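You operate a simulated robot arm through the tools that you are given. There is no shell and no other tool.

Carry out the task below with a simulated robot arm. There is one attempt and no reset: what you move stays moved.

JOB
Put things in order on the worktop of the island bench. At the end: the silver weight (marked "200 g") stands on top of the white tube box (marked "TUBES"); the blue ring setter stands where the gold brass electrode stood; the vial from the worktop of the island bench stands on top of the green rubbing pad; the gold brass electrode stands on top of the green rubber block; whatever was shut is shut again. Leave all else as you found it, and nothing knocked over.

Only the result counts: the job must be done as asked and must still hold three seconds after the hand-in. Knocking over, shifting, dropping, spilling or breaking anything else fails it.

ROBOT AND FRAMES
A 6-joint arm with a two-finger parallel gripper, fixed in place. Base frame: the origin is on the floor under the middle of its stand, x ahead of it, y to its left, z up; the work surface is at about z = 90. Lengths are in cm, angles in degrees, forces in N, time in s.
With the tool pointing down near the work surface it reaches from about 24 to 64 cm from the base axis. Its first joint turns from -66.0 to 66.0 degrees. Payload 2.7 kg.
The tool frame sits at the grasp point between the pads (the TCP): z along the fingers, y along the line on which they close. The tips reach 2.3 cm beyond it. The gripper opens to 9.4 cm. The fingers are 3.8 cm wide and 1 cm thick; the gripper's body (5.4 by 9.6 cm) begins 3.9 cm behind the TCP.
Orientation is that of the tool frame in the base frame, as a unit quaternion [x, y, z, w]. With the fingers straight down and closing along the base's y, the tool's x points along the base's -x, its y along +y and its z along -z.

CONTROLS
- The arm moves only by the tool send_rows. Its arguments are lists of equal length, an entry for each row: "dp": the shift along the base's x, y, z in cm, a list of three; "delta_rot": the turn, a rotation vector about the base's x, y, z in degrees, a list of three; "jaw": the finger opening in cm, from 0 to 9.4. In form: {"dp": [[x, y, z], ...], "delta_rot": [[wx, wy, wz], ...], "jaw": [jaw, ...]}. A call has 1 to 20 rows; each row is the pose to reach, as a shift and turn from the pose commanded when the call began. Rows are played at 5 a second. More than 5 cm and 8.6 degrees between two rows, or a gripper value outside its range, and nothing of the call is played. Where a pose cannot be reached the arm comes as near as it can. A force on the tool above 40 N (or 10 N above the force at the start of the call, whichever is more), or a blocked arm, ends the call early, and 0.2 s more pass. The fingers move at their own pace (about 4.5 cm/s each) and stop on an object; they squeeze with about 28 N. The grip force told is the motor's: it shows also when the fingers shut on nothing. Time passes only in rows, and 0.2 s behind the last, so rows that repeat a pose let the fingers close. It gives the time, the measured TCP pose, the force on the tool (base axes), the opening and the grip force at its end, in the units of the frame above (readings bear some noise), with the torque about the TCP (base axes, N m) and any sound that the robot's microphone picked up.
- Cameras (640 x 400 px; columns grow to the right, rows downward): "scene" is fixed at [7, -42.76, 140.28]; the picture's right is [0.82, -0.58, 0.00], its down [-0.34, -0.48, -0.81] and it looks along [0.47, 0.66, -0.58] (base axes); focal length 314 px, centre (320, 200). "wrist" rides on the gripper at [8.6, 1.6, -7.4] in the tool frame; the picture's right is [-0.18, 0.98, 0.00], its down [-0.58, -0.11, -0.81] and it looks along [-0.79, -0.15, 0.59] (tool axes); focal length 243 px, centre (320, 200). There is no depth. A picture from a camera that has moved, and an enlarged one, comes with that camera's place and axes in the base frame and with its lens.
- capture(camera): a new picture of that camera. The clock stands still meanwhile.
- close_up(camera, box): a new picture of the part [left, top, right, bottom] of that camera's present view, enlarged. The clock stands still meanwhile.
- finish_job(): hands the job in; it is judged then, once.

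Nothing tells you positions but the pictures and the camera data. Unless the task says otherwise, let go and move clear before handing in.

The tools are called as name(argument=value, ...) on one line, values as JSON. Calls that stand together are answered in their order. send_rows: Moves the arm, as the interface text tells. Its arguments: {"type":"object","properties":{"dp":{"type":"array","items":{"type":"array","items":{"type":"number"}}},"delta_rot":{"type":"array","items":{"type":"array","items":{"type":"number"}}},"jaw":{"type":"array","items":{"type":"number"}}},"required":["dp","delta_rot","jaw"]} The other tools are called the same way: capture (camera) takes a picture; close_up (camera, box) takes an enlarged picture of a part of a camera's view; finish_job () hands the job in.

At the start:

```text
time: 0.0
tcp_pos: [38.31, -17.62, 119.41]
ee_rot: [0.0, 1.0, 0.001, 0.0]
wrist_force: [-0.1, -0.1, -0.8]
torque: [0.01, 0.03, 0.01]
width: 9.41
finger_force: 0.0
```

scene: 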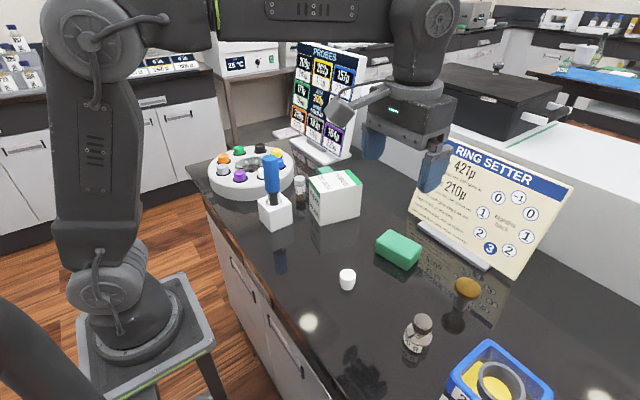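
wrist: 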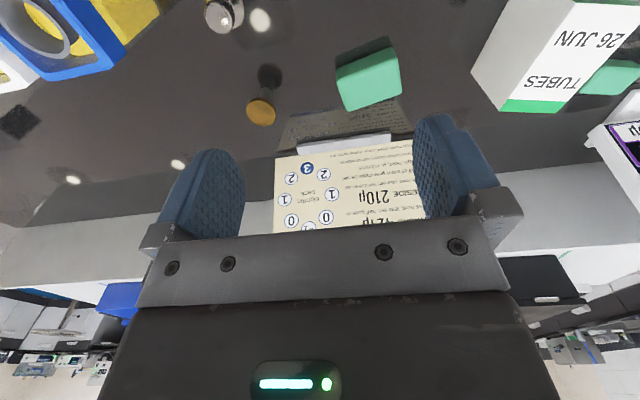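

I see an island bench with a probe carousel, a blue tool in a white block, a vial, a TUBES box, green blocks, a small white cup, a weight, a brass electrode and a blue bin. I'll take close-ups to identify everything before moving.

close_up(camera="scene", box=[190, 120, 390, 245])

close_up(camera="scene", box=[320, 220, 560, 400])

close_up(camera="scene", box=[270, 30, 590, 230])

close_up(camera="wrist", box=[0, 0, 320, 200])

close_up(camera="wrist", box=[320, 0, 640, 200])

```text
3.20 times, centred on (290, 182) of scene
camera zoom: at [7.0, -42.76, 140.28], right [0.82, -0.58, 0.0], down [-0.34, -0.48, -0.81], along [0.47, 0.66, -0.58], focal length 1004 px, centre (416, 256)
```

zoom: 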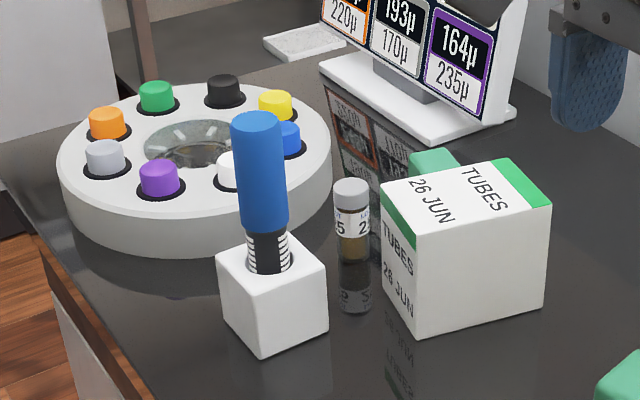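

```text
2.22 times, centred on (440, 310) of scene
camera zoom: at [7.0, -42.76, 140.28], right [0.82, -0.58, 0.0], down [-0.34, -0.48, -0.81], along [0.47, 0.66, -0.58], focal length 698 px, centre (53, -44)
```

zoom: 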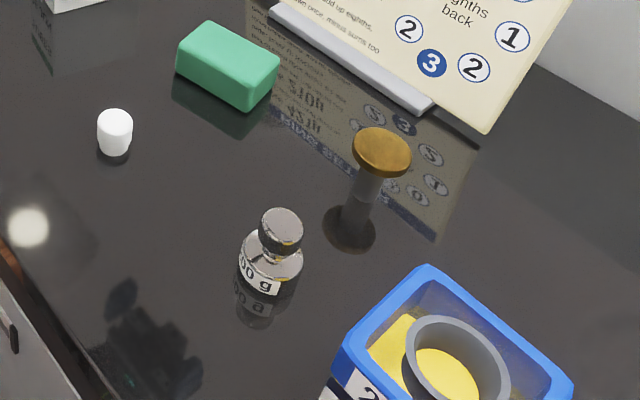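

```text
2.00 times, centred on (430, 130) of scene
camera zoom: at [7.0, -42.76, 140.28], right [0.82, -0.58, 0.0], down [-0.34, -0.48, -0.81], along [0.47, 0.66, -0.58], focal length 628 px, centre (100, 340)
```

zoom: 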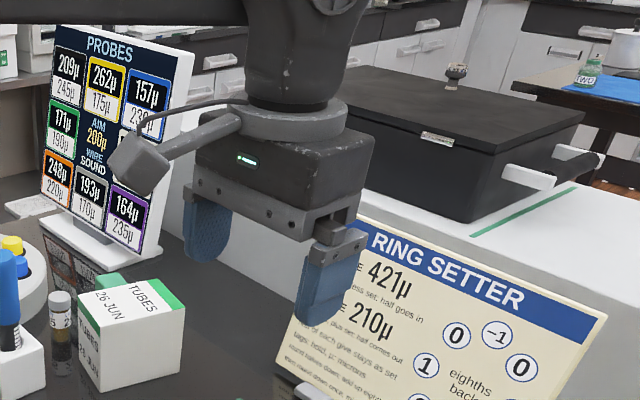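

```text
2.00 times, centred on (160, 100) of wrist
camera zoom: at [29.7, -16.16, 126.92], right [0.18, 0.98, 0.0], down [0.58, -0.11, 0.81], along [0.79, -0.15, -0.59], focal length 485 px, centre (640, 400)
```

zoom: 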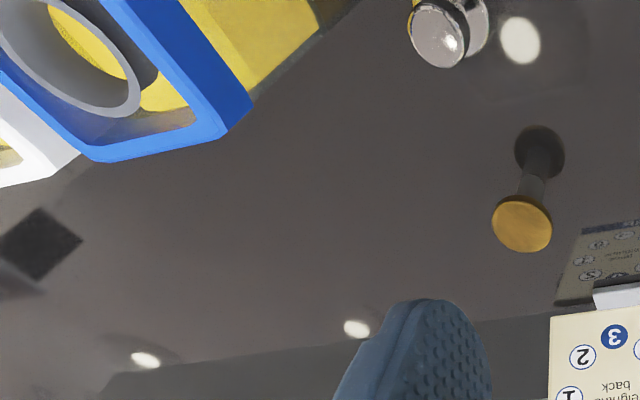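

```text
2.00 times, centred on (480, 100) of wrist
camera zoom: at [29.7, -16.16, 126.92], right [0.18, 0.98, 0.0], down [0.58, -0.11, 0.81], along [0.79, -0.15, -0.59], focal length 485 px, centre (0, 400)
```

zoom: 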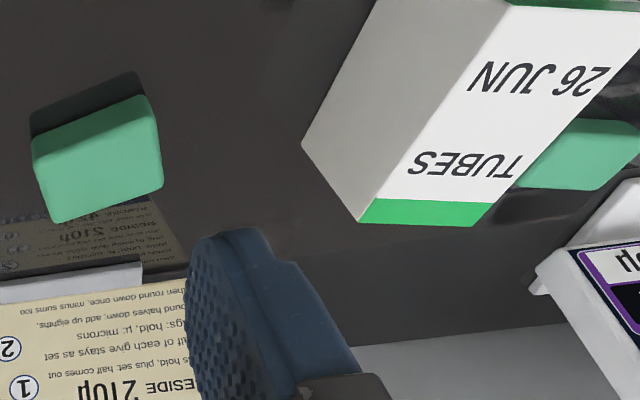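

The layout is clear, but two green objects need telling apart and the boards need reading. I'll zoom in further before any move.

close_up(camera="scene", box=[400, 130, 580, 280])

close_up(camera="scene", box=[270, 30, 370, 170])

close_up(camera="scene", box=[250, 140, 370, 240])

close_up(camera="scene", box=[390, 260, 500, 360])

close_up(camera="scene", box=[420, 320, 570, 400])

close_up(camera="scene", box=[480, 0, 640, 110])

close_up(camera="scene", box=[0, 0, 320, 120])

```text
2.67 times, centred on (490, 205) of scene
camera zoom: at [7.0, -42.76, 140.28], right [0.82, -0.58, 0.0], down [-0.34, -0.48, -0.81], along [0.47, 0.66, -0.58], focal length 837 px, centre (-133, 187)
```

zoom: 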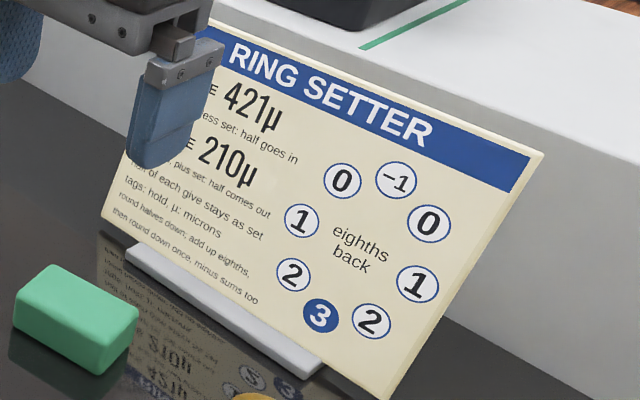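

```text
2.86 times, centred on (320, 100) of scene
camera zoom: at [7.0, -42.76, 140.28], right [0.82, -0.58, 0.0], down [-0.34, -0.48, -0.81], along [0.47, 0.66, -0.58], focal length 897 px, centre (320, 486)
```

zoom: 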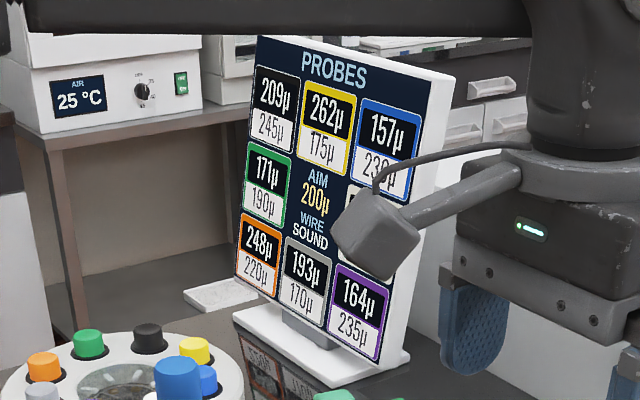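

```text
4.00 times, centred on (310, 190) of scene
camera zoom: at [7.0, -42.76, 140.28], right [0.82, -0.58, 0.0], down [-0.34, -0.48, -0.81], along [0.47, 0.66, -0.58], focal length 1256 px, centre (360, 240)
```

zoom: 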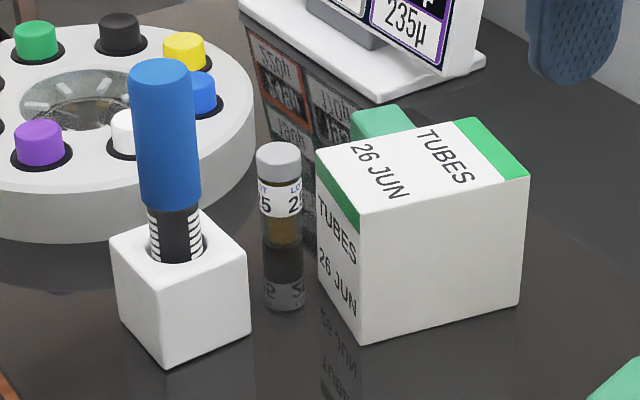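

```text
4.00 times, centred on (445, 310) of scene
camera zoom: at [7.0, -42.76, 140.28], right [0.82, -0.58, 0.0], down [-0.34, -0.48, -0.81], along [0.47, 0.66, -0.58], focal length 1256 px, centre (-180, -240)
```

zoom: 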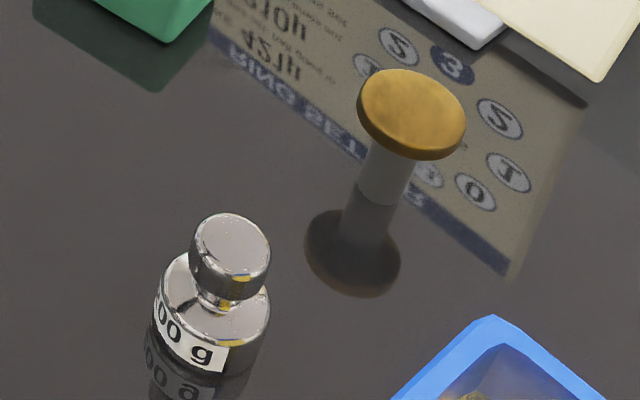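

```text
4.27 times, centred on (495, 360) of scene
camera zoom: at [7.0, -42.76, 140.28], right [0.82, -0.58, 0.0], down [-0.34, -0.48, -0.81], along [0.47, 0.66, -0.58], focal length 1339 px, centre (-427, -483)
```

zoom: 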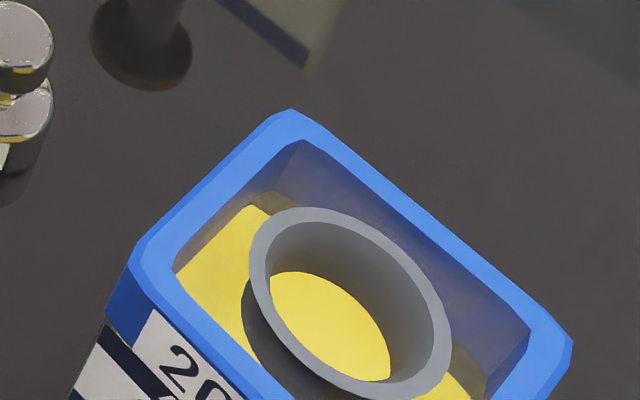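

```text
3.64 times, centred on (560, 55) of scene
camera zoom: at [7.0, -42.76, 140.28], right [0.82, -0.58, 0.0], down [-0.34, -0.48, -0.81], along [0.47, 0.66, -0.58], focal length 1141 px, centre (-553, 727)
```

zoom: 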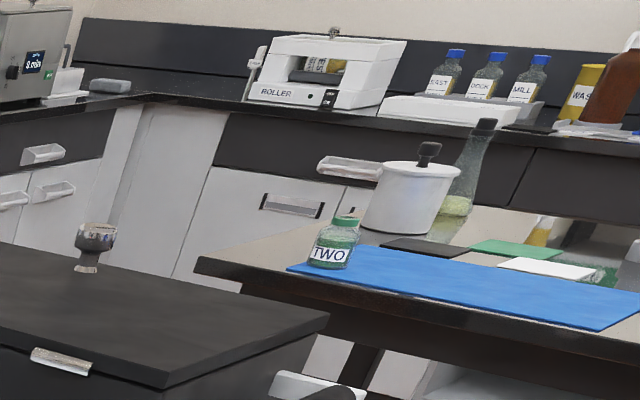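

```text
2.00 times, centred on (160, 60) of scene
camera zoom: at [7.0, -42.76, 140.28], right [0.82, -0.58, 0.0], down [-0.34, -0.48, -0.81], along [0.47, 0.66, -0.58], focal length 628 px, centre (640, 480)
```

zoom: 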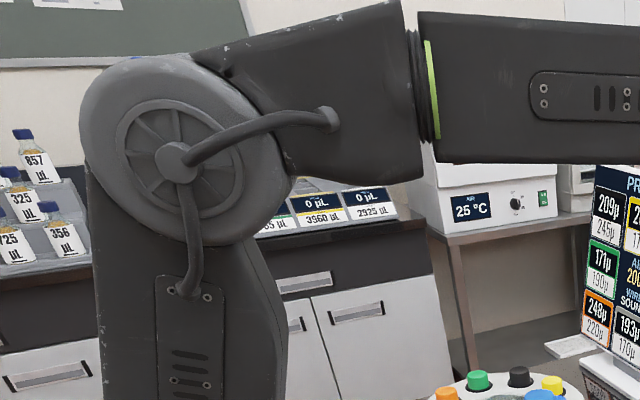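

The electrode is a gold disc on a slim stem (the dark disc below it is its reflection), and the blue ring setter stands in a white holder. Next I'll move the hand high over the left side so the wrist camera can see the vial and the second green piece.

send_rows(dp=[[0, 4, 0], [0, 8, 0], [-1, 12, 0], [-2, 16, 0], [-3, 20, 0], [-4, 24, 0], [-5, 28, 0], [-5, 32, 0], [-5, 32, 0]], delta_rot=[[0, 0, 0], [0, 0, 0], [0, 0, 0], [0, 0, 0], [0, 0, 0], [0, 0, 0], [0, 0, 0], [0, 0, 0], [0, 0, 0]], jaw=[9.4, 9.4, 9.4, 9.4, 9.4, 9.4, 9.4, 9.4, 9.4])

capture(camera="wrist")

capture(camera="scene")

```text
time: 2.0
tcp_pos: [33.21, 14.5, 119.46]
ee_rot: [-0.001, 1.0, 0.001, -0.001]
wrist_force: [-0.2, -0.6, -0.1]
torque: [0.01, 0.03, 0.0]
width: 9.4
finger_force: 0.0
```

```text
taken
camera wrist: at [24.69, 16.04, 126.94], right [0.18, 0.98, 0.0], down [0.58, -0.11, 0.81], along [0.79, -0.15, -0.59], focal length 243 px, centre (320, 200)
```

wrist: 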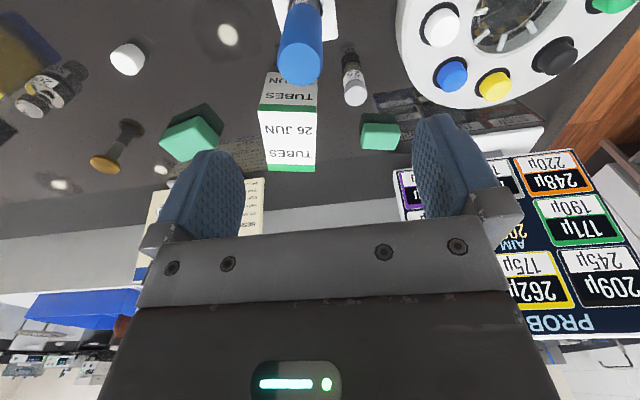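

```text
taken
```

scene: 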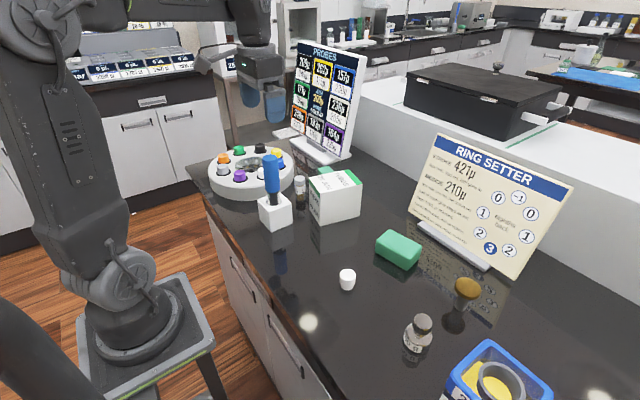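

The two green pieces are now visible: a bigger one at around (48,-13) and a smaller one behind the TUBES box. Zooming in on both.

close_up(camera="wrist", box=[330, 40, 450, 160])

close_up(camera="wrist", box=[80, 30, 240, 190])

close_up(camera="wrist", box=[230, 0, 350, 120])

close_up(camera="wrist", box=[380, 0, 600, 120])

close_up(camera="scene", box=[400, 125, 580, 280])

```text
3.33 times, centred on (390, 100) of wrist
camera zoom: at [24.69, 16.04, 126.94], right [0.18, 0.98, 0.0], down [0.58, -0.11, 0.81], along [0.79, -0.15, -0.59], focal length 809 px, centre (87, 533)
```

zoom: 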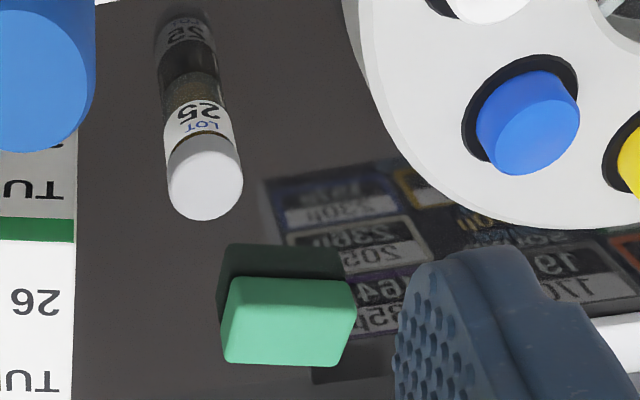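

```text
2.50 times, centred on (160, 110) of wrist
camera zoom: at [24.69, 16.04, 126.94], right [0.18, 0.98, 0.0], down [0.58, -0.11, 0.81], along [0.79, -0.15, -0.59], focal length 606 px, centre (720, 425)
```

zoom: 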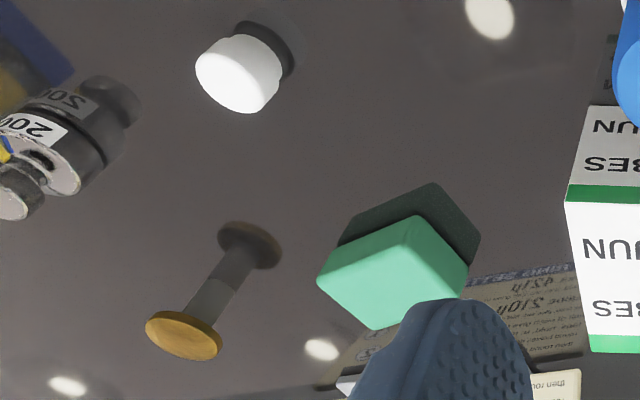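

```text
3.33 times, centred on (290, 60) of wrist
camera zoom: at [24.69, 16.04, 126.94], right [0.18, 0.98, 0.0], down [0.58, -0.11, 0.81], along [0.79, -0.15, -0.59], focal length 809 px, centre (420, 667)
```

zoom: 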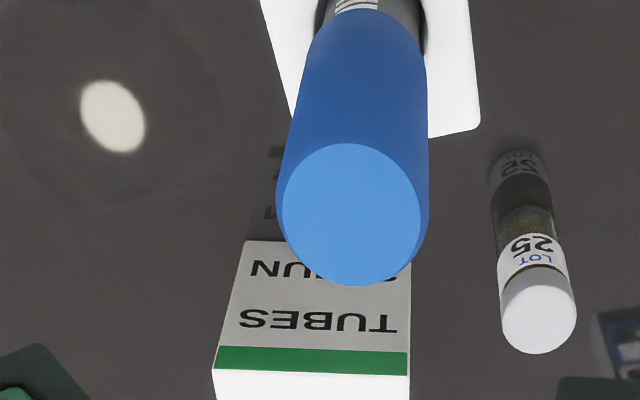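

```text
2.91 times, centred on (490, 60) of wrist
camera zoom: at [24.69, 16.04, 126.94], right [0.18, 0.98, 0.0], down [0.58, -0.11, 0.81], along [0.79, -0.15, -0.59], focal length 706 px, centre (-174, 607)
```

zoom: 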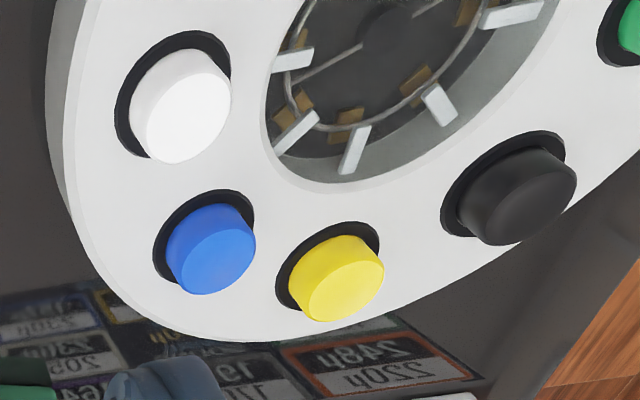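

```text
2.58 times, centred on (490, 202) of scene
camera zoom: at [7.0, -42.76, 140.28], right [0.82, -0.58, 0.0], down [-0.34, -0.48, -0.81], along [0.47, 0.66, -0.58], focal length 810 px, centre (-119, 194)
```

zoom: 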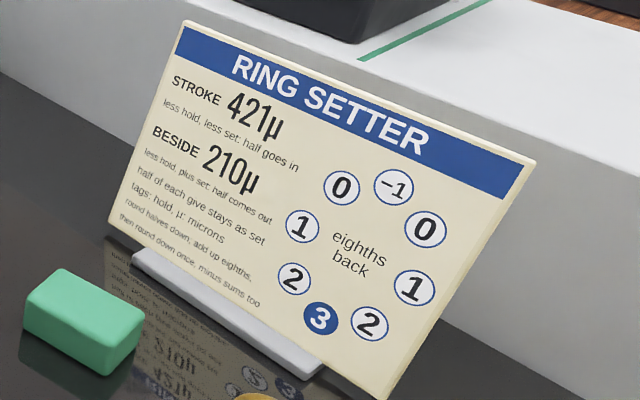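

The large green piece sits at about (48.5,-13), ~3 cm thick; the small one is at about (55.5,21.5). I need closer views to tell "pad" from "block", so I move forward at height and then lower a bit.

send_rows(dp=[[4, 2, 0], [8, 4, 0], [12, 6, -1], [14, 8, -4], [14, 8, -7], [14, 8, -7]], delta_rot=[[0, 0, 0], [0, 0, 0], [0, 0, 0], [0, 0, 0], [0, 0, 0], [0, 0, 0]], jaw=[9.4, 9.4, 9.4, 9.4, 9.4, 9.4])

capture(camera="wrist")

capture(camera="scene")

```text
time: 3.4
tcp_pos: [47.47, 22.29, 112.42]
ee_rot: [-0.001, 1.0, 0.0, 0.0]
wrist_force: [0.5, -0.3, -0.6]
torque: [0.01, 0.0, 0.01]
width: 9.4
finger_force: 0.0
```

```text
taken
camera wrist: at [38.88, 23.77, 119.88], right [0.18, 0.98, 0.0], down [0.58, -0.11, 0.81], along [0.79, -0.15, -0.59], focal length 243 px, centre (320, 200)
```

wrist: 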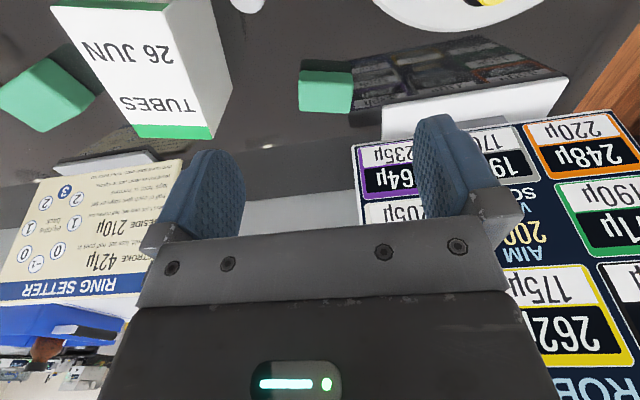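

```text
taken
```

scene: 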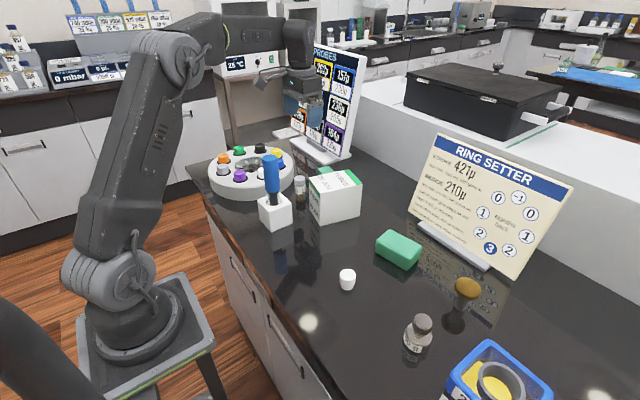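

close_up(camera="wrist", box=[270, 40, 390, 130])

close_up(camera="wrist", box=[0, 0, 240, 150])

close_up(camera="scene", box=[360, 215, 440, 285])

close_up(camera="scene", box=[290, 150, 370, 230])

```text
4.44 times, centred on (330, 85) of wrist
camera zoom: at [38.88, 23.77, 119.88], right [0.18, 0.98, 0.0], down [0.58, -0.11, 0.81], along [0.79, -0.15, -0.59], focal length 1078 px, centre (276, 711)
```

zoom: 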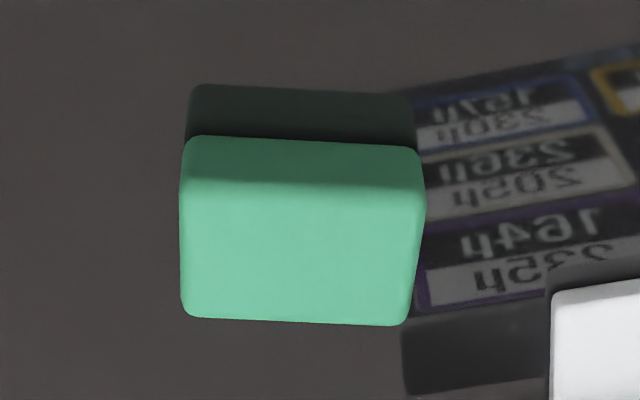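

```text
2.67 times, centred on (120, 75) of wrist
camera zoom: at [38.88, 23.77, 119.88], right [0.18, 0.98, 0.0], down [0.58, -0.11, 0.81], along [0.79, -0.15, -0.59], focal length 647 px, centre (853, 533)
```

zoom: 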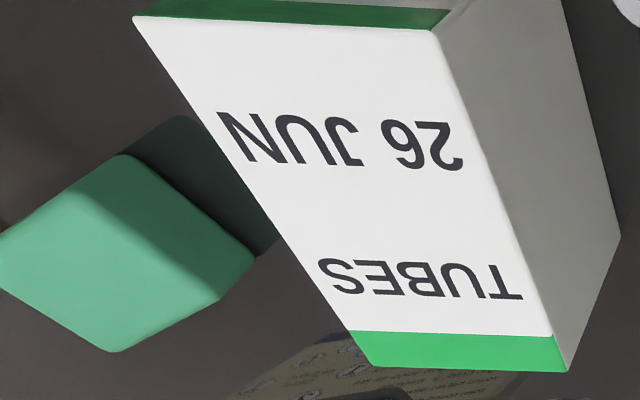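

```text
5.71 times, centred on (400, 250) of scene
camera zoom: at [7.0, -42.76, 140.28], right [0.82, -0.58, 0.0], down [-0.34, -0.48, -0.81], along [0.47, 0.66, -0.58], focal length 1794 px, centre (-137, -86)
```

zoom: 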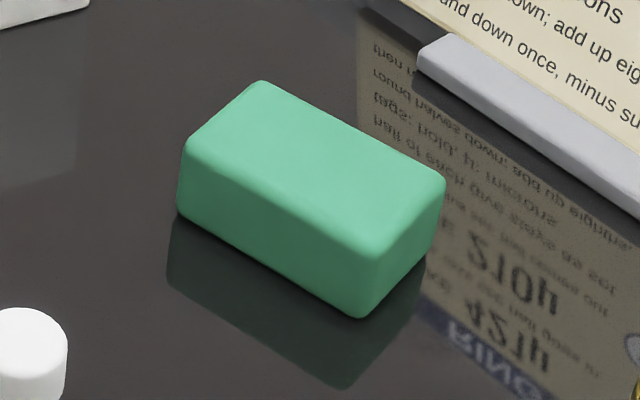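

```text
5.00 times, centred on (330, 190) of scene
camera zoom: at [7.0, -42.76, 140.28], right [0.82, -0.58, 0.0], down [-0.34, -0.48, -0.81], along [0.47, 0.66, -0.58], focal length 1570 px, centre (270, 250)
```

zoom: 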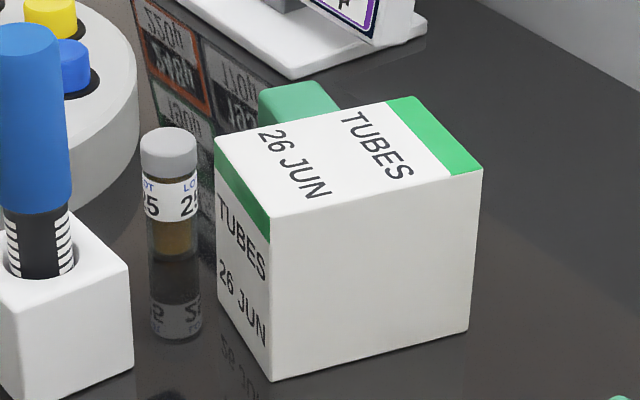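

Both green pieces are plain blocks: the small one measures about 6.3×3.7×2.6 cm, the big one about 7.8×4.4×3.2 cm. Before deciding which is "pad" and which "block", I'll survey the right side of the bench from above.

send_rows(dp=[[-1, -1, 4], [-3, -5, 7], [-5, -10, 8], [-7, -14, 8], [-8, -18, 8], [-9, -23, 8], [-10, -27, 8], [-11, -31, 8], [-12, -35, 8], [-13, -39, 8], [-14, -43, 8], [-15, -47, 8], [-16, -51, 8], [-17, -55, 8], [-17, -57, 8], [-17, -57, 8]], delta_rot=[[0, 0, 0], [0, 0, 0], [0, 0, 0], [0, 0, 0], [0, 0, 0], [0, 0, 0], [0, 0, 0], [0, 0, 0], [0, 0, 0], [0, 0, 0], [0, 0, 0], [0, 0, 0], [0, 0, 0], [0, 0, 0], [0, 0, 0], [0, 0, 0]], jaw=[9.4, 9.4, 9.4, 9.4, 9.4, 9.4, 9.4, 9.4, 9.4, 9.4, 9.4, 9.4, 9.4, 9.4, 9.4, 9.4])

capture(camera="wrist")

capture(camera="scene")

```text
refused: row 2 steps farther than a row can; nothing moved
```

```text
taken
camera wrist: at [38.88, 23.77, 119.88], right [0.18, 0.98, 0.0], down [0.58, -0.11, 0.81], along [0.79, -0.15, -0.59], focal length 243 px, centre (320, 200)
```

wrist: 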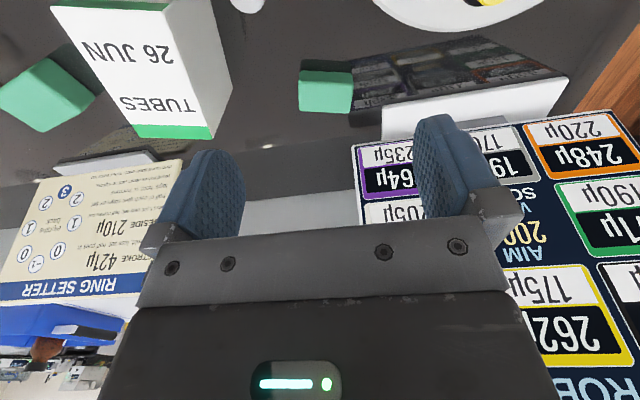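

```text
taken
```

scene: 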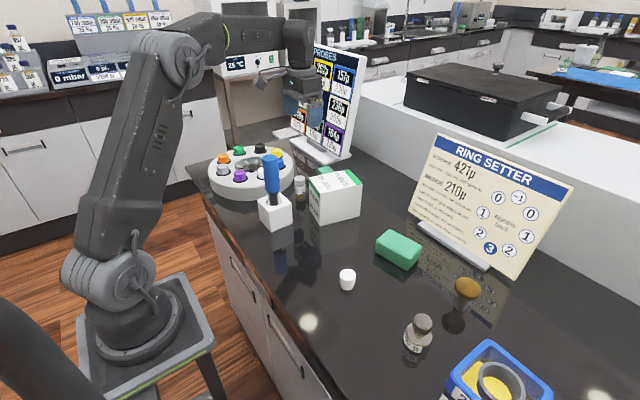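

The move was refused because a step was too long, so nothing moved. I'll resend it with smaller steps.

send_rows(dp=[[-1, -1, 3.5], [-2.5, -4, 6], [-4, -8, 8], [-5, -12, 8], [-6, -16, 8], [-7, -20, 8], [-8, -24, 8], [-9, -28, 8], [-10, -32, 8], [-11, -36, 8], [-12, -40, 8], [-13, -44, 8], [-14, -48, 8], [-15, -52, 8], [-16, -56, 8], [-16, -56, 8]], delta_rot=[[0, 0, 0], [0, 0, 0], [0, 0, 0], [0, 0, 0], [0, 0, 0], [0, 0, 0], [0, 0, 0], [0, 0, 0], [0, 0, 0], [0, 0, 0], [0, 0, 0], [0, 0, 0], [0, 0, 0], [0, 0, 0], [0, 0, 0], [0, 0, 0]], jaw=[9.4, 9.4, 9.4, 9.4, 9.4, 9.4, 9.4, 9.4, 9.4, 9.4, 9.4, 9.4, 9.4, 9.4, 9.4, 9.4])

capture(camera="wrist")

capture(camera="scene")

```text
time: 6.8
tcp_pos: [31.5, -33.54, 120.39]
ee_rot: [0.0, 1.0, 0.0, 0.0]
wrist_force: [0.0, 0.2, 0.2]
torque: [0.0, -0.04, 0.01]
width: 9.42
finger_force: 0.0
```

```text
taken
camera wrist: at [22.94, -32.02, 127.81], right [0.18, 0.98, 0.0], down [0.58, -0.11, 0.81], along [0.79, -0.15, -0.59], focal length 243 px, centre (320, 200)
```

wrist: 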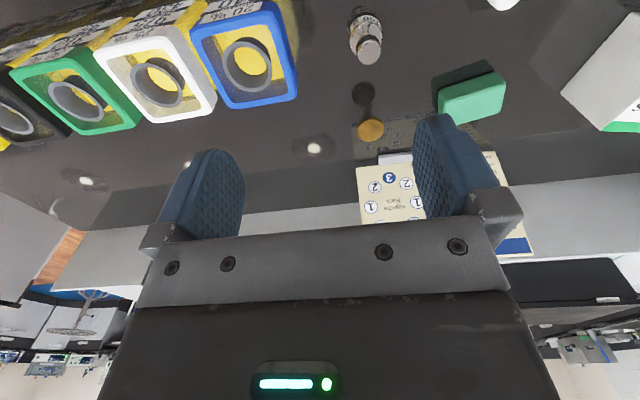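

```text
taken
```

scene: 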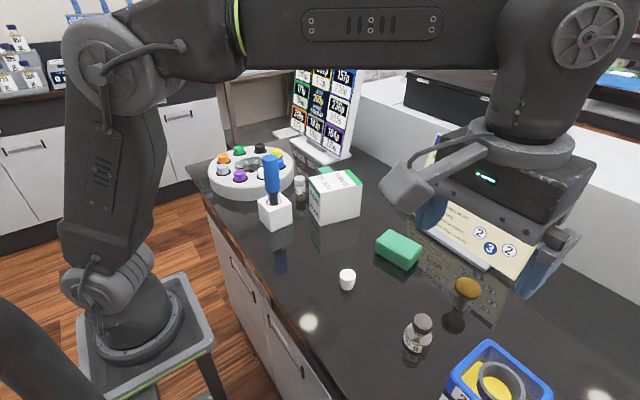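

On the right there is a row of coloured bins (blue, white, green, black) holding rings. Zooming there for any further green item.

close_up(camera="wrist", box=[0, 0, 310, 160])

close_up(camera="wrist", box=[320, 0, 540, 160])

close_up(camera="wrist", box=[0, 150, 180, 390])

close_up(camera="wrist", box=[460, 100, 640, 390])

```text
2.06 times, centred on (155, 80) of wrist
camera zoom: at [22.94, -32.02, 127.81], right [0.18, 0.98, 0.0], down [0.58, -0.11, 0.81], along [0.79, -0.15, -0.59], focal length 501 px, centre (661, 448)
```

zoom: 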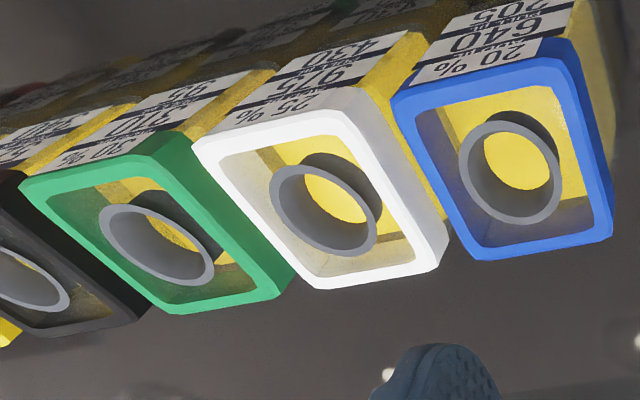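

```text
2.50 times, centred on (430, 80) of wrist
camera zoom: at [22.94, -32.02, 127.81], right [0.18, 0.98, 0.0], down [0.58, -0.11, 0.81], along [0.79, -0.15, -0.59], focal length 606 px, centre (45, 500)
```

zoom: 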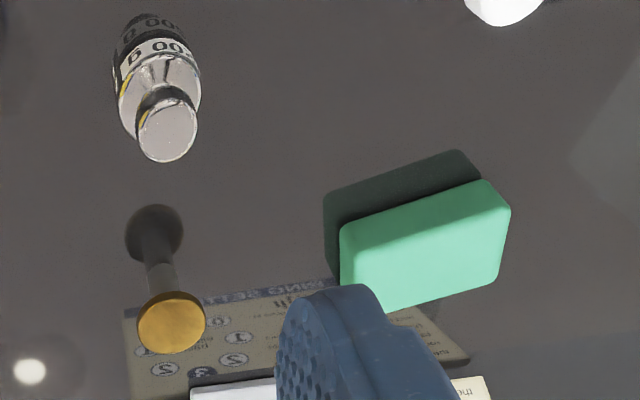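

```text
1.67 times, centred on (90, 270) of wrist
camera zoom: at [22.94, -32.02, 127.81], right [0.18, 0.98, 0.0], down [0.58, -0.11, 0.81], along [0.79, -0.15, -0.59], focal length 404 px, centre (703, 83)
```

zoom: 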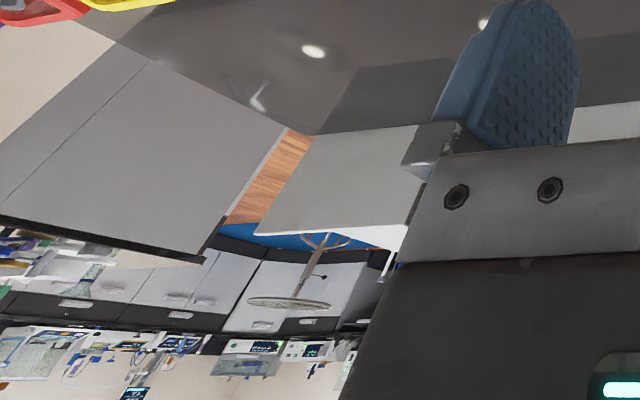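

```text
1.38 times, centred on (550, 245) of wrist
camera zoom: at [22.94, -32.02, 127.81], right [0.18, 0.98, 0.0], down [0.58, -0.11, 0.81], along [0.79, -0.15, -0.59], focal length 335 px, centre (3, 138)
```

zoom: 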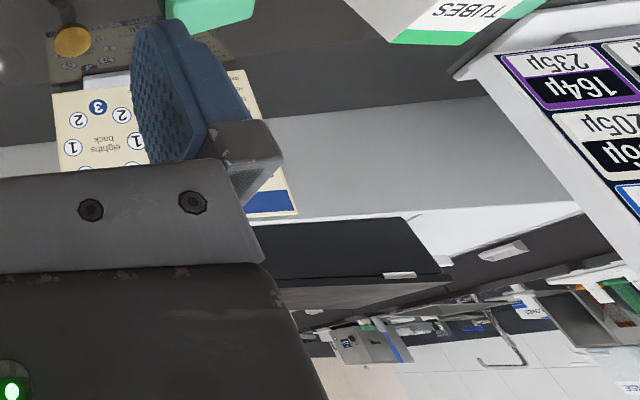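

No other green loose item on the right, so the two green pieces are the candidates. I'll move the camera close above the large one for detail, then do the same for the small one.

send_rows(dp=[[2.6, 2.9, 0], [5.2, 5.8, 0], [7.8, 8.7, 0], [10.4, 11.6, 0], [13, 14.5, 0], [15.6, 17.4, 0], [18.1, 20.4, 0], [18.1, 20.4, -4], [18.1, 20.4, -8], [18.1, 20.4, -12], [18.1, 20.4, -16], [18.1, 20.4, -18], [18.1, 20.4, -18]], delta_rot=[[0, 0, 0], [0, 0, 0], [0, 0, 0], [0, 0, 0], [0, 0, 0], [0, 0, 0], [0, 0, 0], [0, 0, 0], [0, 0, 0], [0, 0, 0], [0, 0, 0], [0, 0, 0], [0, 0, 0]], jaw=[9.4, 9.4, 9.4, 9.4, 9.4, 9.4, 9.4, 9.4, 9.4, 9.4, 9.4, 9.4, 9.4])

capture(camera="wrist")

close_up(camera="wrist", box=[200, 0, 440, 150])

capture(camera="scene")

```text
time: 9.6
tcp_pos: [49.49, -13.44, 102.5]
ee_rot: [-0.001, 1.0, 0.0, 0.0]
wrist_force: [0.6, 0.0, -0.2]
torque: [0.0, 0.02, -0.02]
width: 9.42
finger_force: 0.0
```

```text
taken
camera wrist: at [40.88, -11.82, 109.91], right [0.18, 0.98, 0.0], down [0.58, -0.11, 0.81], along [0.79, -0.15, -0.59], focal length 243 px, centre (320, 200)
```

wrist: 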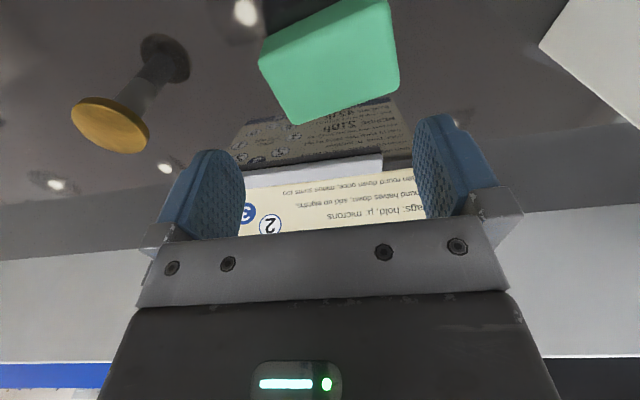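

```text
2.67 times, centred on (320, 75) of wrist
camera zoom: at [40.88, -11.82, 109.91], right [0.18, 0.98, 0.0], down [0.58, -0.11, 0.81], along [0.79, -0.15, -0.59], focal length 647 px, centre (320, 533)
```

zoom: 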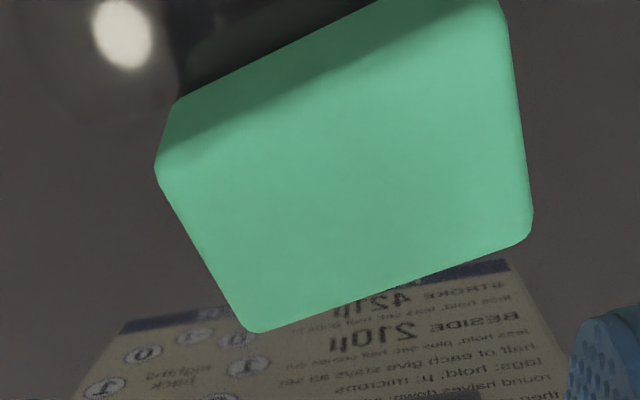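

```text
taken
```

scene: 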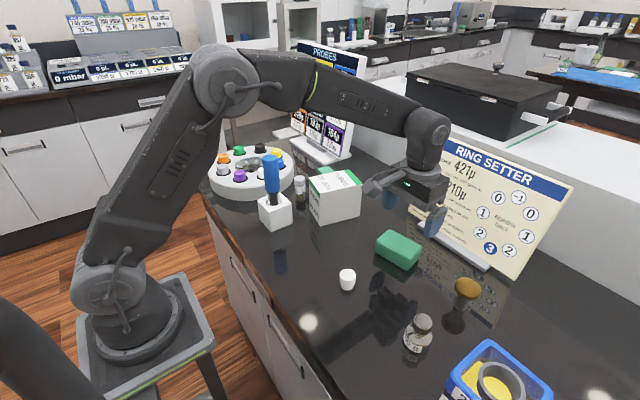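

The large green piece is about 8.3×5.2×3.4 cm, centred near (49.2,-12.6). Now the same close look at the small piece near (55,21).

send_rows(dp=[[0, 0, 4], [0, 0, 8], [0, 2, 12], [0, 6, 14], [0.5, 10, 14], [1, 14, 14], [1.5, 18, 14], [2, 22, 14], [3, 26, 14], [4, 30, 14], [5, 34, 13], [5, 34.5, 9], [5, 34.5, 5], [5, 34.5, 1], [5, 34.5, 0], [5, 34.5, 0]], delta_rot=[[0, 0, 0], [0, 0, 0], [0, 0, 0], [0, 0, 0], [0, 0, 0], [0, 0, 0], [0, 0, 0], [0, 0, 0], [0, 0, 0], [0, 0, 0], [0, 0, 0], [0, 0, 0], [0, 0, 0], [0, 0, 0], [0, 0, 0], [0, 0, 0]], jaw=[9.4, 9.4, 9.4, 9.4, 9.4, 9.4, 9.4, 9.4, 9.4, 9.4, 9.4, 9.4, 9.4, 9.4, 9.4, 9.4])

capture(camera="wrist")

close_up(camera="wrist", box=[200, 0, 440, 150])

capture(camera="scene")

```text
time: 13.0
tcp_pos: [54.53, 21.07, 102.23]
ee_rot: [0.0, 1.0, 0.0, 0.0]
wrist_force: [-0.6, 0.7, 0.4]
torque: [0.03, -0.01, -0.01]
width: 9.39
finger_force: 0.1
```

```text
taken
camera wrist: at [45.81, 22.64, 109.79], right [0.18, 0.98, 0.0], down [0.58, -0.11, 0.81], along [0.79, -0.15, -0.59], focal length 243 px, centre (320, 200)
```

wrist: 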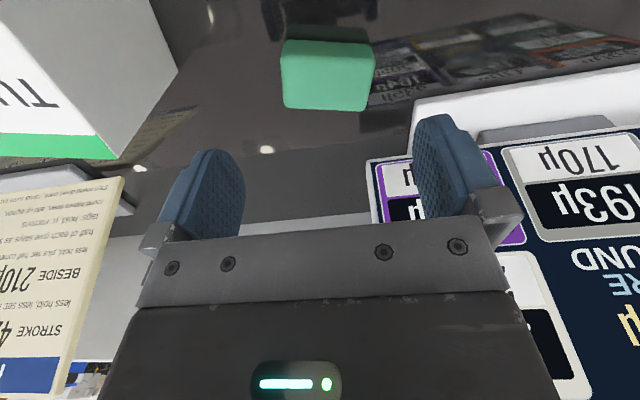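

```text
2.67 times, centred on (320, 75) of wrist
camera zoom: at [45.81, 22.64, 109.79], right [0.18, 0.98, 0.0], down [0.58, -0.11, 0.81], along [0.79, -0.15, -0.59], focal length 647 px, centre (320, 533)
```

zoom: 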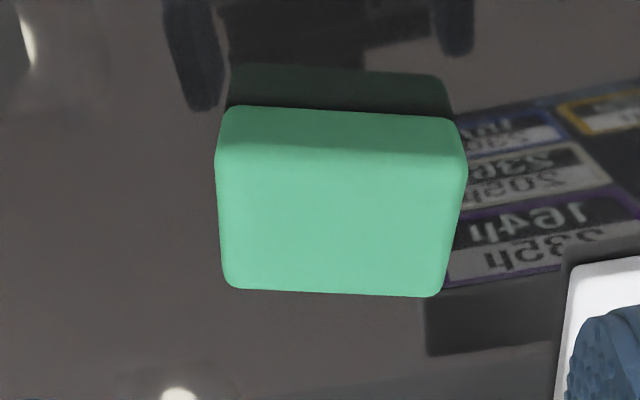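

```text
taken
```

scene: 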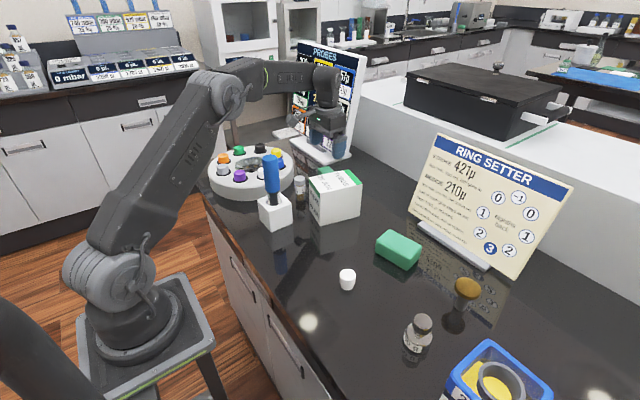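

The small piece is 6.4×3.6×2.7 cm at (55.15,21.35), made like the big one, so looks alone don't settle which is which. I'll compare how heavy they are by lifting each a few millimetres straight up and setting it back, starting with this one: align, lower, look.

send_rows(dp=[[0.4, 0, -2], [0.74, 0.07, -4], [0.74, 0.07, -6], [0.74, 0.07, -6]], delta_rot=[[0, 0, -7], [0, 0, -13.7], [0, 0, -13.7], [0, 0, -13.7]], jaw=[9.4, 9.4, 9.4, 9.4])

capture(camera="wrist")

capture(camera="scene")

```text
time: 14.0
tcp_pos: [55.19, 21.15, 96.35]
ee_rot: [0.119, 0.993, 0.0, -0.001]
wrist_force: [0.9, -0.1, 0.2]
torque: [0.01, 0.02, -0.03]
width: 9.41
finger_force: 0.1
```

```text
taken
camera wrist: at [47.12, 24.77, 103.87], right [0.41, 0.91, 0.0], down [0.54, -0.24, 0.81], along [0.73, -0.33, -0.59], focal length 243 px, centre (320, 200)
```

wrist: 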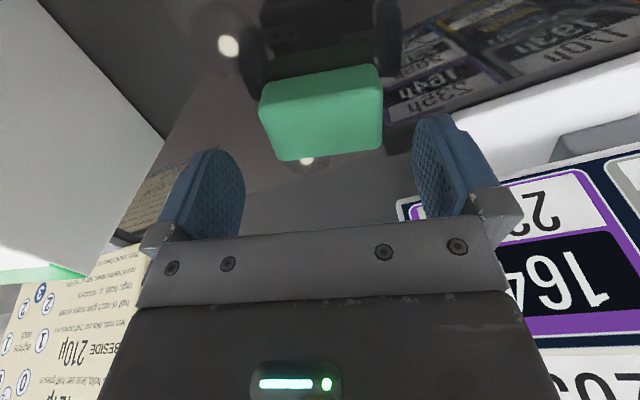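

```text
taken
```

scene: 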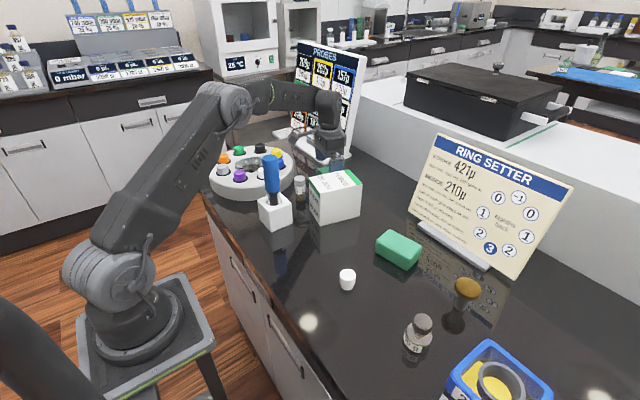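

The piece sits centred and square between the fingers. I'll lower until the tips are just above the bench and close gently.

send_rows(dp=[[0, 0, -2], [0, 0, -3.5], [0, 0, -3.5], [0, 0, -3.5], [0, 0, -3.5], [0, 0, -3.5]], delta_rot=[[0, 0, 0], [0, 0, 0], [0, 0, 0], [0, 0, 0], [0, 0, 0], [0, 0, 0]], jaw=[9.4, 9.4, 8.4, 7.4, 6.6, 6.6])

capture(camera="wrist")

```text
time: 15.4
tcp_pos: [55.14, 21.27, 93.1]
ee_rot: [0.119, 0.993, -0.001, 0.0]
wrist_force: [1.0, 0.8, -0.5]
torque: [0.0, 0.0, -0.02]
width: 6.6
finger_force: 0.8
```

```text
taken
camera wrist: at [47.11, 24.77, 100.51], right [0.41, 0.91, 0.0], down [0.54, -0.24, 0.81], along [0.73, -0.33, -0.59], focal length 243 px, centre (320, 200)
```

wrist: 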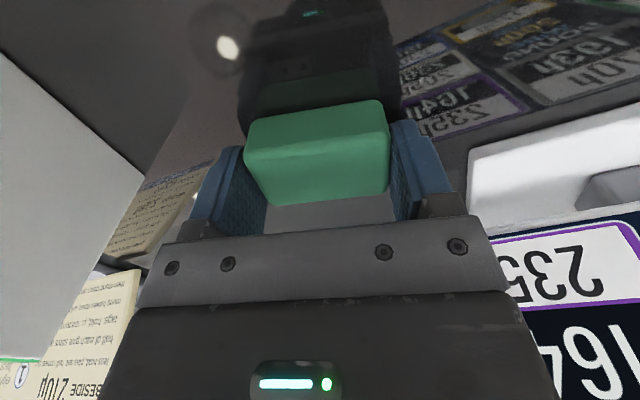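

The fingers are at 6.6 cm with a small gap on each side. I'll close on it, take force readings, and compare after a small lift.

send_rows(dp=[[0, 0, 0], [0, 0, 0], [0, 0, 0]], delta_rot=[[0, 0, 0], [0, 0, 0], [0, 0, 0]], jaw=[6.0, 5.5, 5.5])

send_rows(dp=[[0, 0, 0]], delta_rot=[[0, 0, 0]], jaw=[5.5])

send_rows(dp=[[0, 0, 0]], delta_rot=[[0, 0, 0]], jaw=[5.5])

```text
time: 16.2
tcp_pos: [55.16, 21.33, 93.14]
ee_rot: [0.119, 0.993, 0.001, 0.0]
wrist_force: [0.7, -0.5, 0.4]
torque: [-0.02, -0.02, 0.02]
width: 6.42
finger_force: 27.8
```

```text
time: 16.6
tcp_pos: [55.09, 21.22, 93.08]
ee_rot: [0.119, 0.993, 0.0, 0.0]
wrist_force: [0.5, 1.0, 0.4]
torque: [-0.02, -0.01, 0.0]
width: 6.45
finger_force: 27.7
```

```text
time: 17.0
tcp_pos: [55.08, 21.26, 93.04]
ee_rot: [0.119, 0.993, 0.0, 0.0]
wrist_force: [0.1, -0.2, 0.2]
torque: [0.01, 0.04, 0.0]
width: 6.44
finger_force: 28.0
```

It measures 6.43 cm along its length. Now a lift of 0.8 cm and several readings.

send_rows(dp=[[0, 0, 0.4], [0, 0, 0.8], [0, 0, 0.8]], delta_rot=[[0, 0, 0], [0, 0, 0], [0, 0, 0]], jaw=[5.5, 5.5, 5.5])

send_rows(dp=[[0, 0, 0]], delta_rot=[[0, 0, 0]], jaw=[5.5])

send_rows(dp=[[0, 0, 0]], delta_rot=[[0, 0, 0]], jaw=[5.5])

send_rows(dp=[[0, 0, 0]], delta_rot=[[0, 0, 0]], jaw=[5.5])

send_rows(dp=[[0, 0, 0]], delta_rot=[[0, 0, 0]], jaw=[5.5])

send_rows(dp=[[0, 0, 0]], delta_rot=[[0, 0, 0]], jaw=[5.5])

send_rows(dp=[[0, 0, 0]], delta_rot=[[0, 0, 0]], jaw=[5.5])

capture(camera="wrist")

```text
time: 17.8
tcp_pos: [55.15, 21.37, 93.86]
ee_rot: [0.12, 0.993, 0.0, 0.0]
wrist_force: [-0.2, 0.6, -0.2]
torque: [-0.02, 0.01, 0.01]
width: 6.44
finger_force: 28.1
```

```text
time: 18.2
tcp_pos: [55.26, 21.27, 93.84]
ee_rot: [0.12, 0.993, 0.0, 0.001]
wrist_force: [0.1, -0.7, -0.1]
torque: [0.0, -0.01, -0.02]
width: 6.43
finger_force: 28.0
```

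```text
time: 18.6
tcp_pos: [55.02, 21.2, 93.89]
ee_rot: [0.119, 0.993, 0.0, 0.0]
wrist_force: [0.5, 0.4, -0.6]
torque: [0.0, -0.01, 0.0]
width: 6.44
finger_force: 28.5
```

```text
time: 19.0
tcp_pos: [55.21, 21.35, 93.85]
ee_rot: [0.119, 0.993, 0.001, 0.0]
wrist_force: [1.1, -0.6, -0.6]
torque: [0.0, 0.03, -0.01]
width: 6.41
finger_force: 27.6
```

```text
time: 19.4
tcp_pos: [55.15, 21.35, 93.93]
ee_rot: [0.119, 0.993, -0.001, 0.0]
wrist_force: [-0.2, 0.2, -0.6]
torque: [0.01, 0.0, -0.01]
width: 6.42
finger_force: 28.1
```

```text
time: 19.8
tcp_pos: [55.08, 21.28, 93.8]
ee_rot: [0.119, 0.993, 0.001, -0.001]
wrist_force: [0.1, 0.2, -0.7]
torque: [0.01, 0.0, 0.01]
width: 6.43
finger_force: 27.7
```

```text
time: 20.2
tcp_pos: [55.2, 21.24, 93.86]
ee_rot: [0.119, 0.993, 0.0, -0.001]
wrist_force: [-0.2, 0.1, -0.1]
torque: [-0.01, 0.0, 0.01]
width: 6.44
finger_force: 28.6
```

```text
taken
camera wrist: at [47.14, 24.82, 101.36], right [0.41, 0.91, 0.0], down [0.54, -0.24, 0.81], along [0.73, -0.33, -0.59], focal length 243 px, centre (320, 200)
```

wrist: 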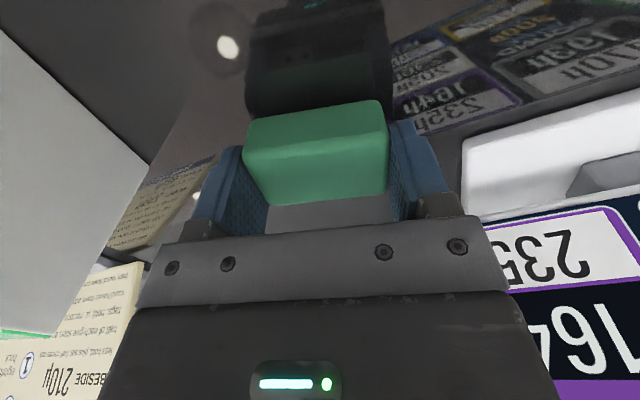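

Lifted weight reads only about 0.3–0.5 N. I'll set it back exactly where it was, open, and rise.

send_rows(dp=[[0, 0, -0.4], [0, 0, -0.8], [0, 0, -0.8], [0, 0, -0.8], [0, 0, -0.8], [0, 0, -0.8], [0, 0, -0.8]], delta_rot=[[0, 0, 0], [0, 0, 0], [0, 0, 0], [0, 0, 0], [0, 0, 0], [0, 0, 0], [0, 0, 0]], jaw=[5.5, 5.5, 5.5, 6.4, 7.0, 8.0, 9.4])

capture(camera="wrist")

```text
time: 21.8
tcp_pos: [55.2, 21.24, 93.07]
ee_rot: [0.119, 0.993, 0.0, 0.0]
wrist_force: [0.2, 0.3, -0.9]
torque: [0.0, -0.01, -0.02]
width: 9.4
finger_force: 0.0
```

```text
taken
camera wrist: at [47.13, 24.8, 100.52], right [0.41, 0.91, 0.0], down [0.54, -0.24, 0.81], along [0.73, -0.33, -0.59], focal length 243 px, centre (320, 200)
```

wrist: 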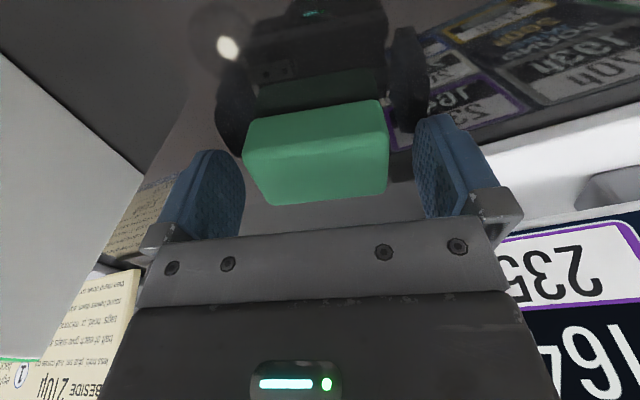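

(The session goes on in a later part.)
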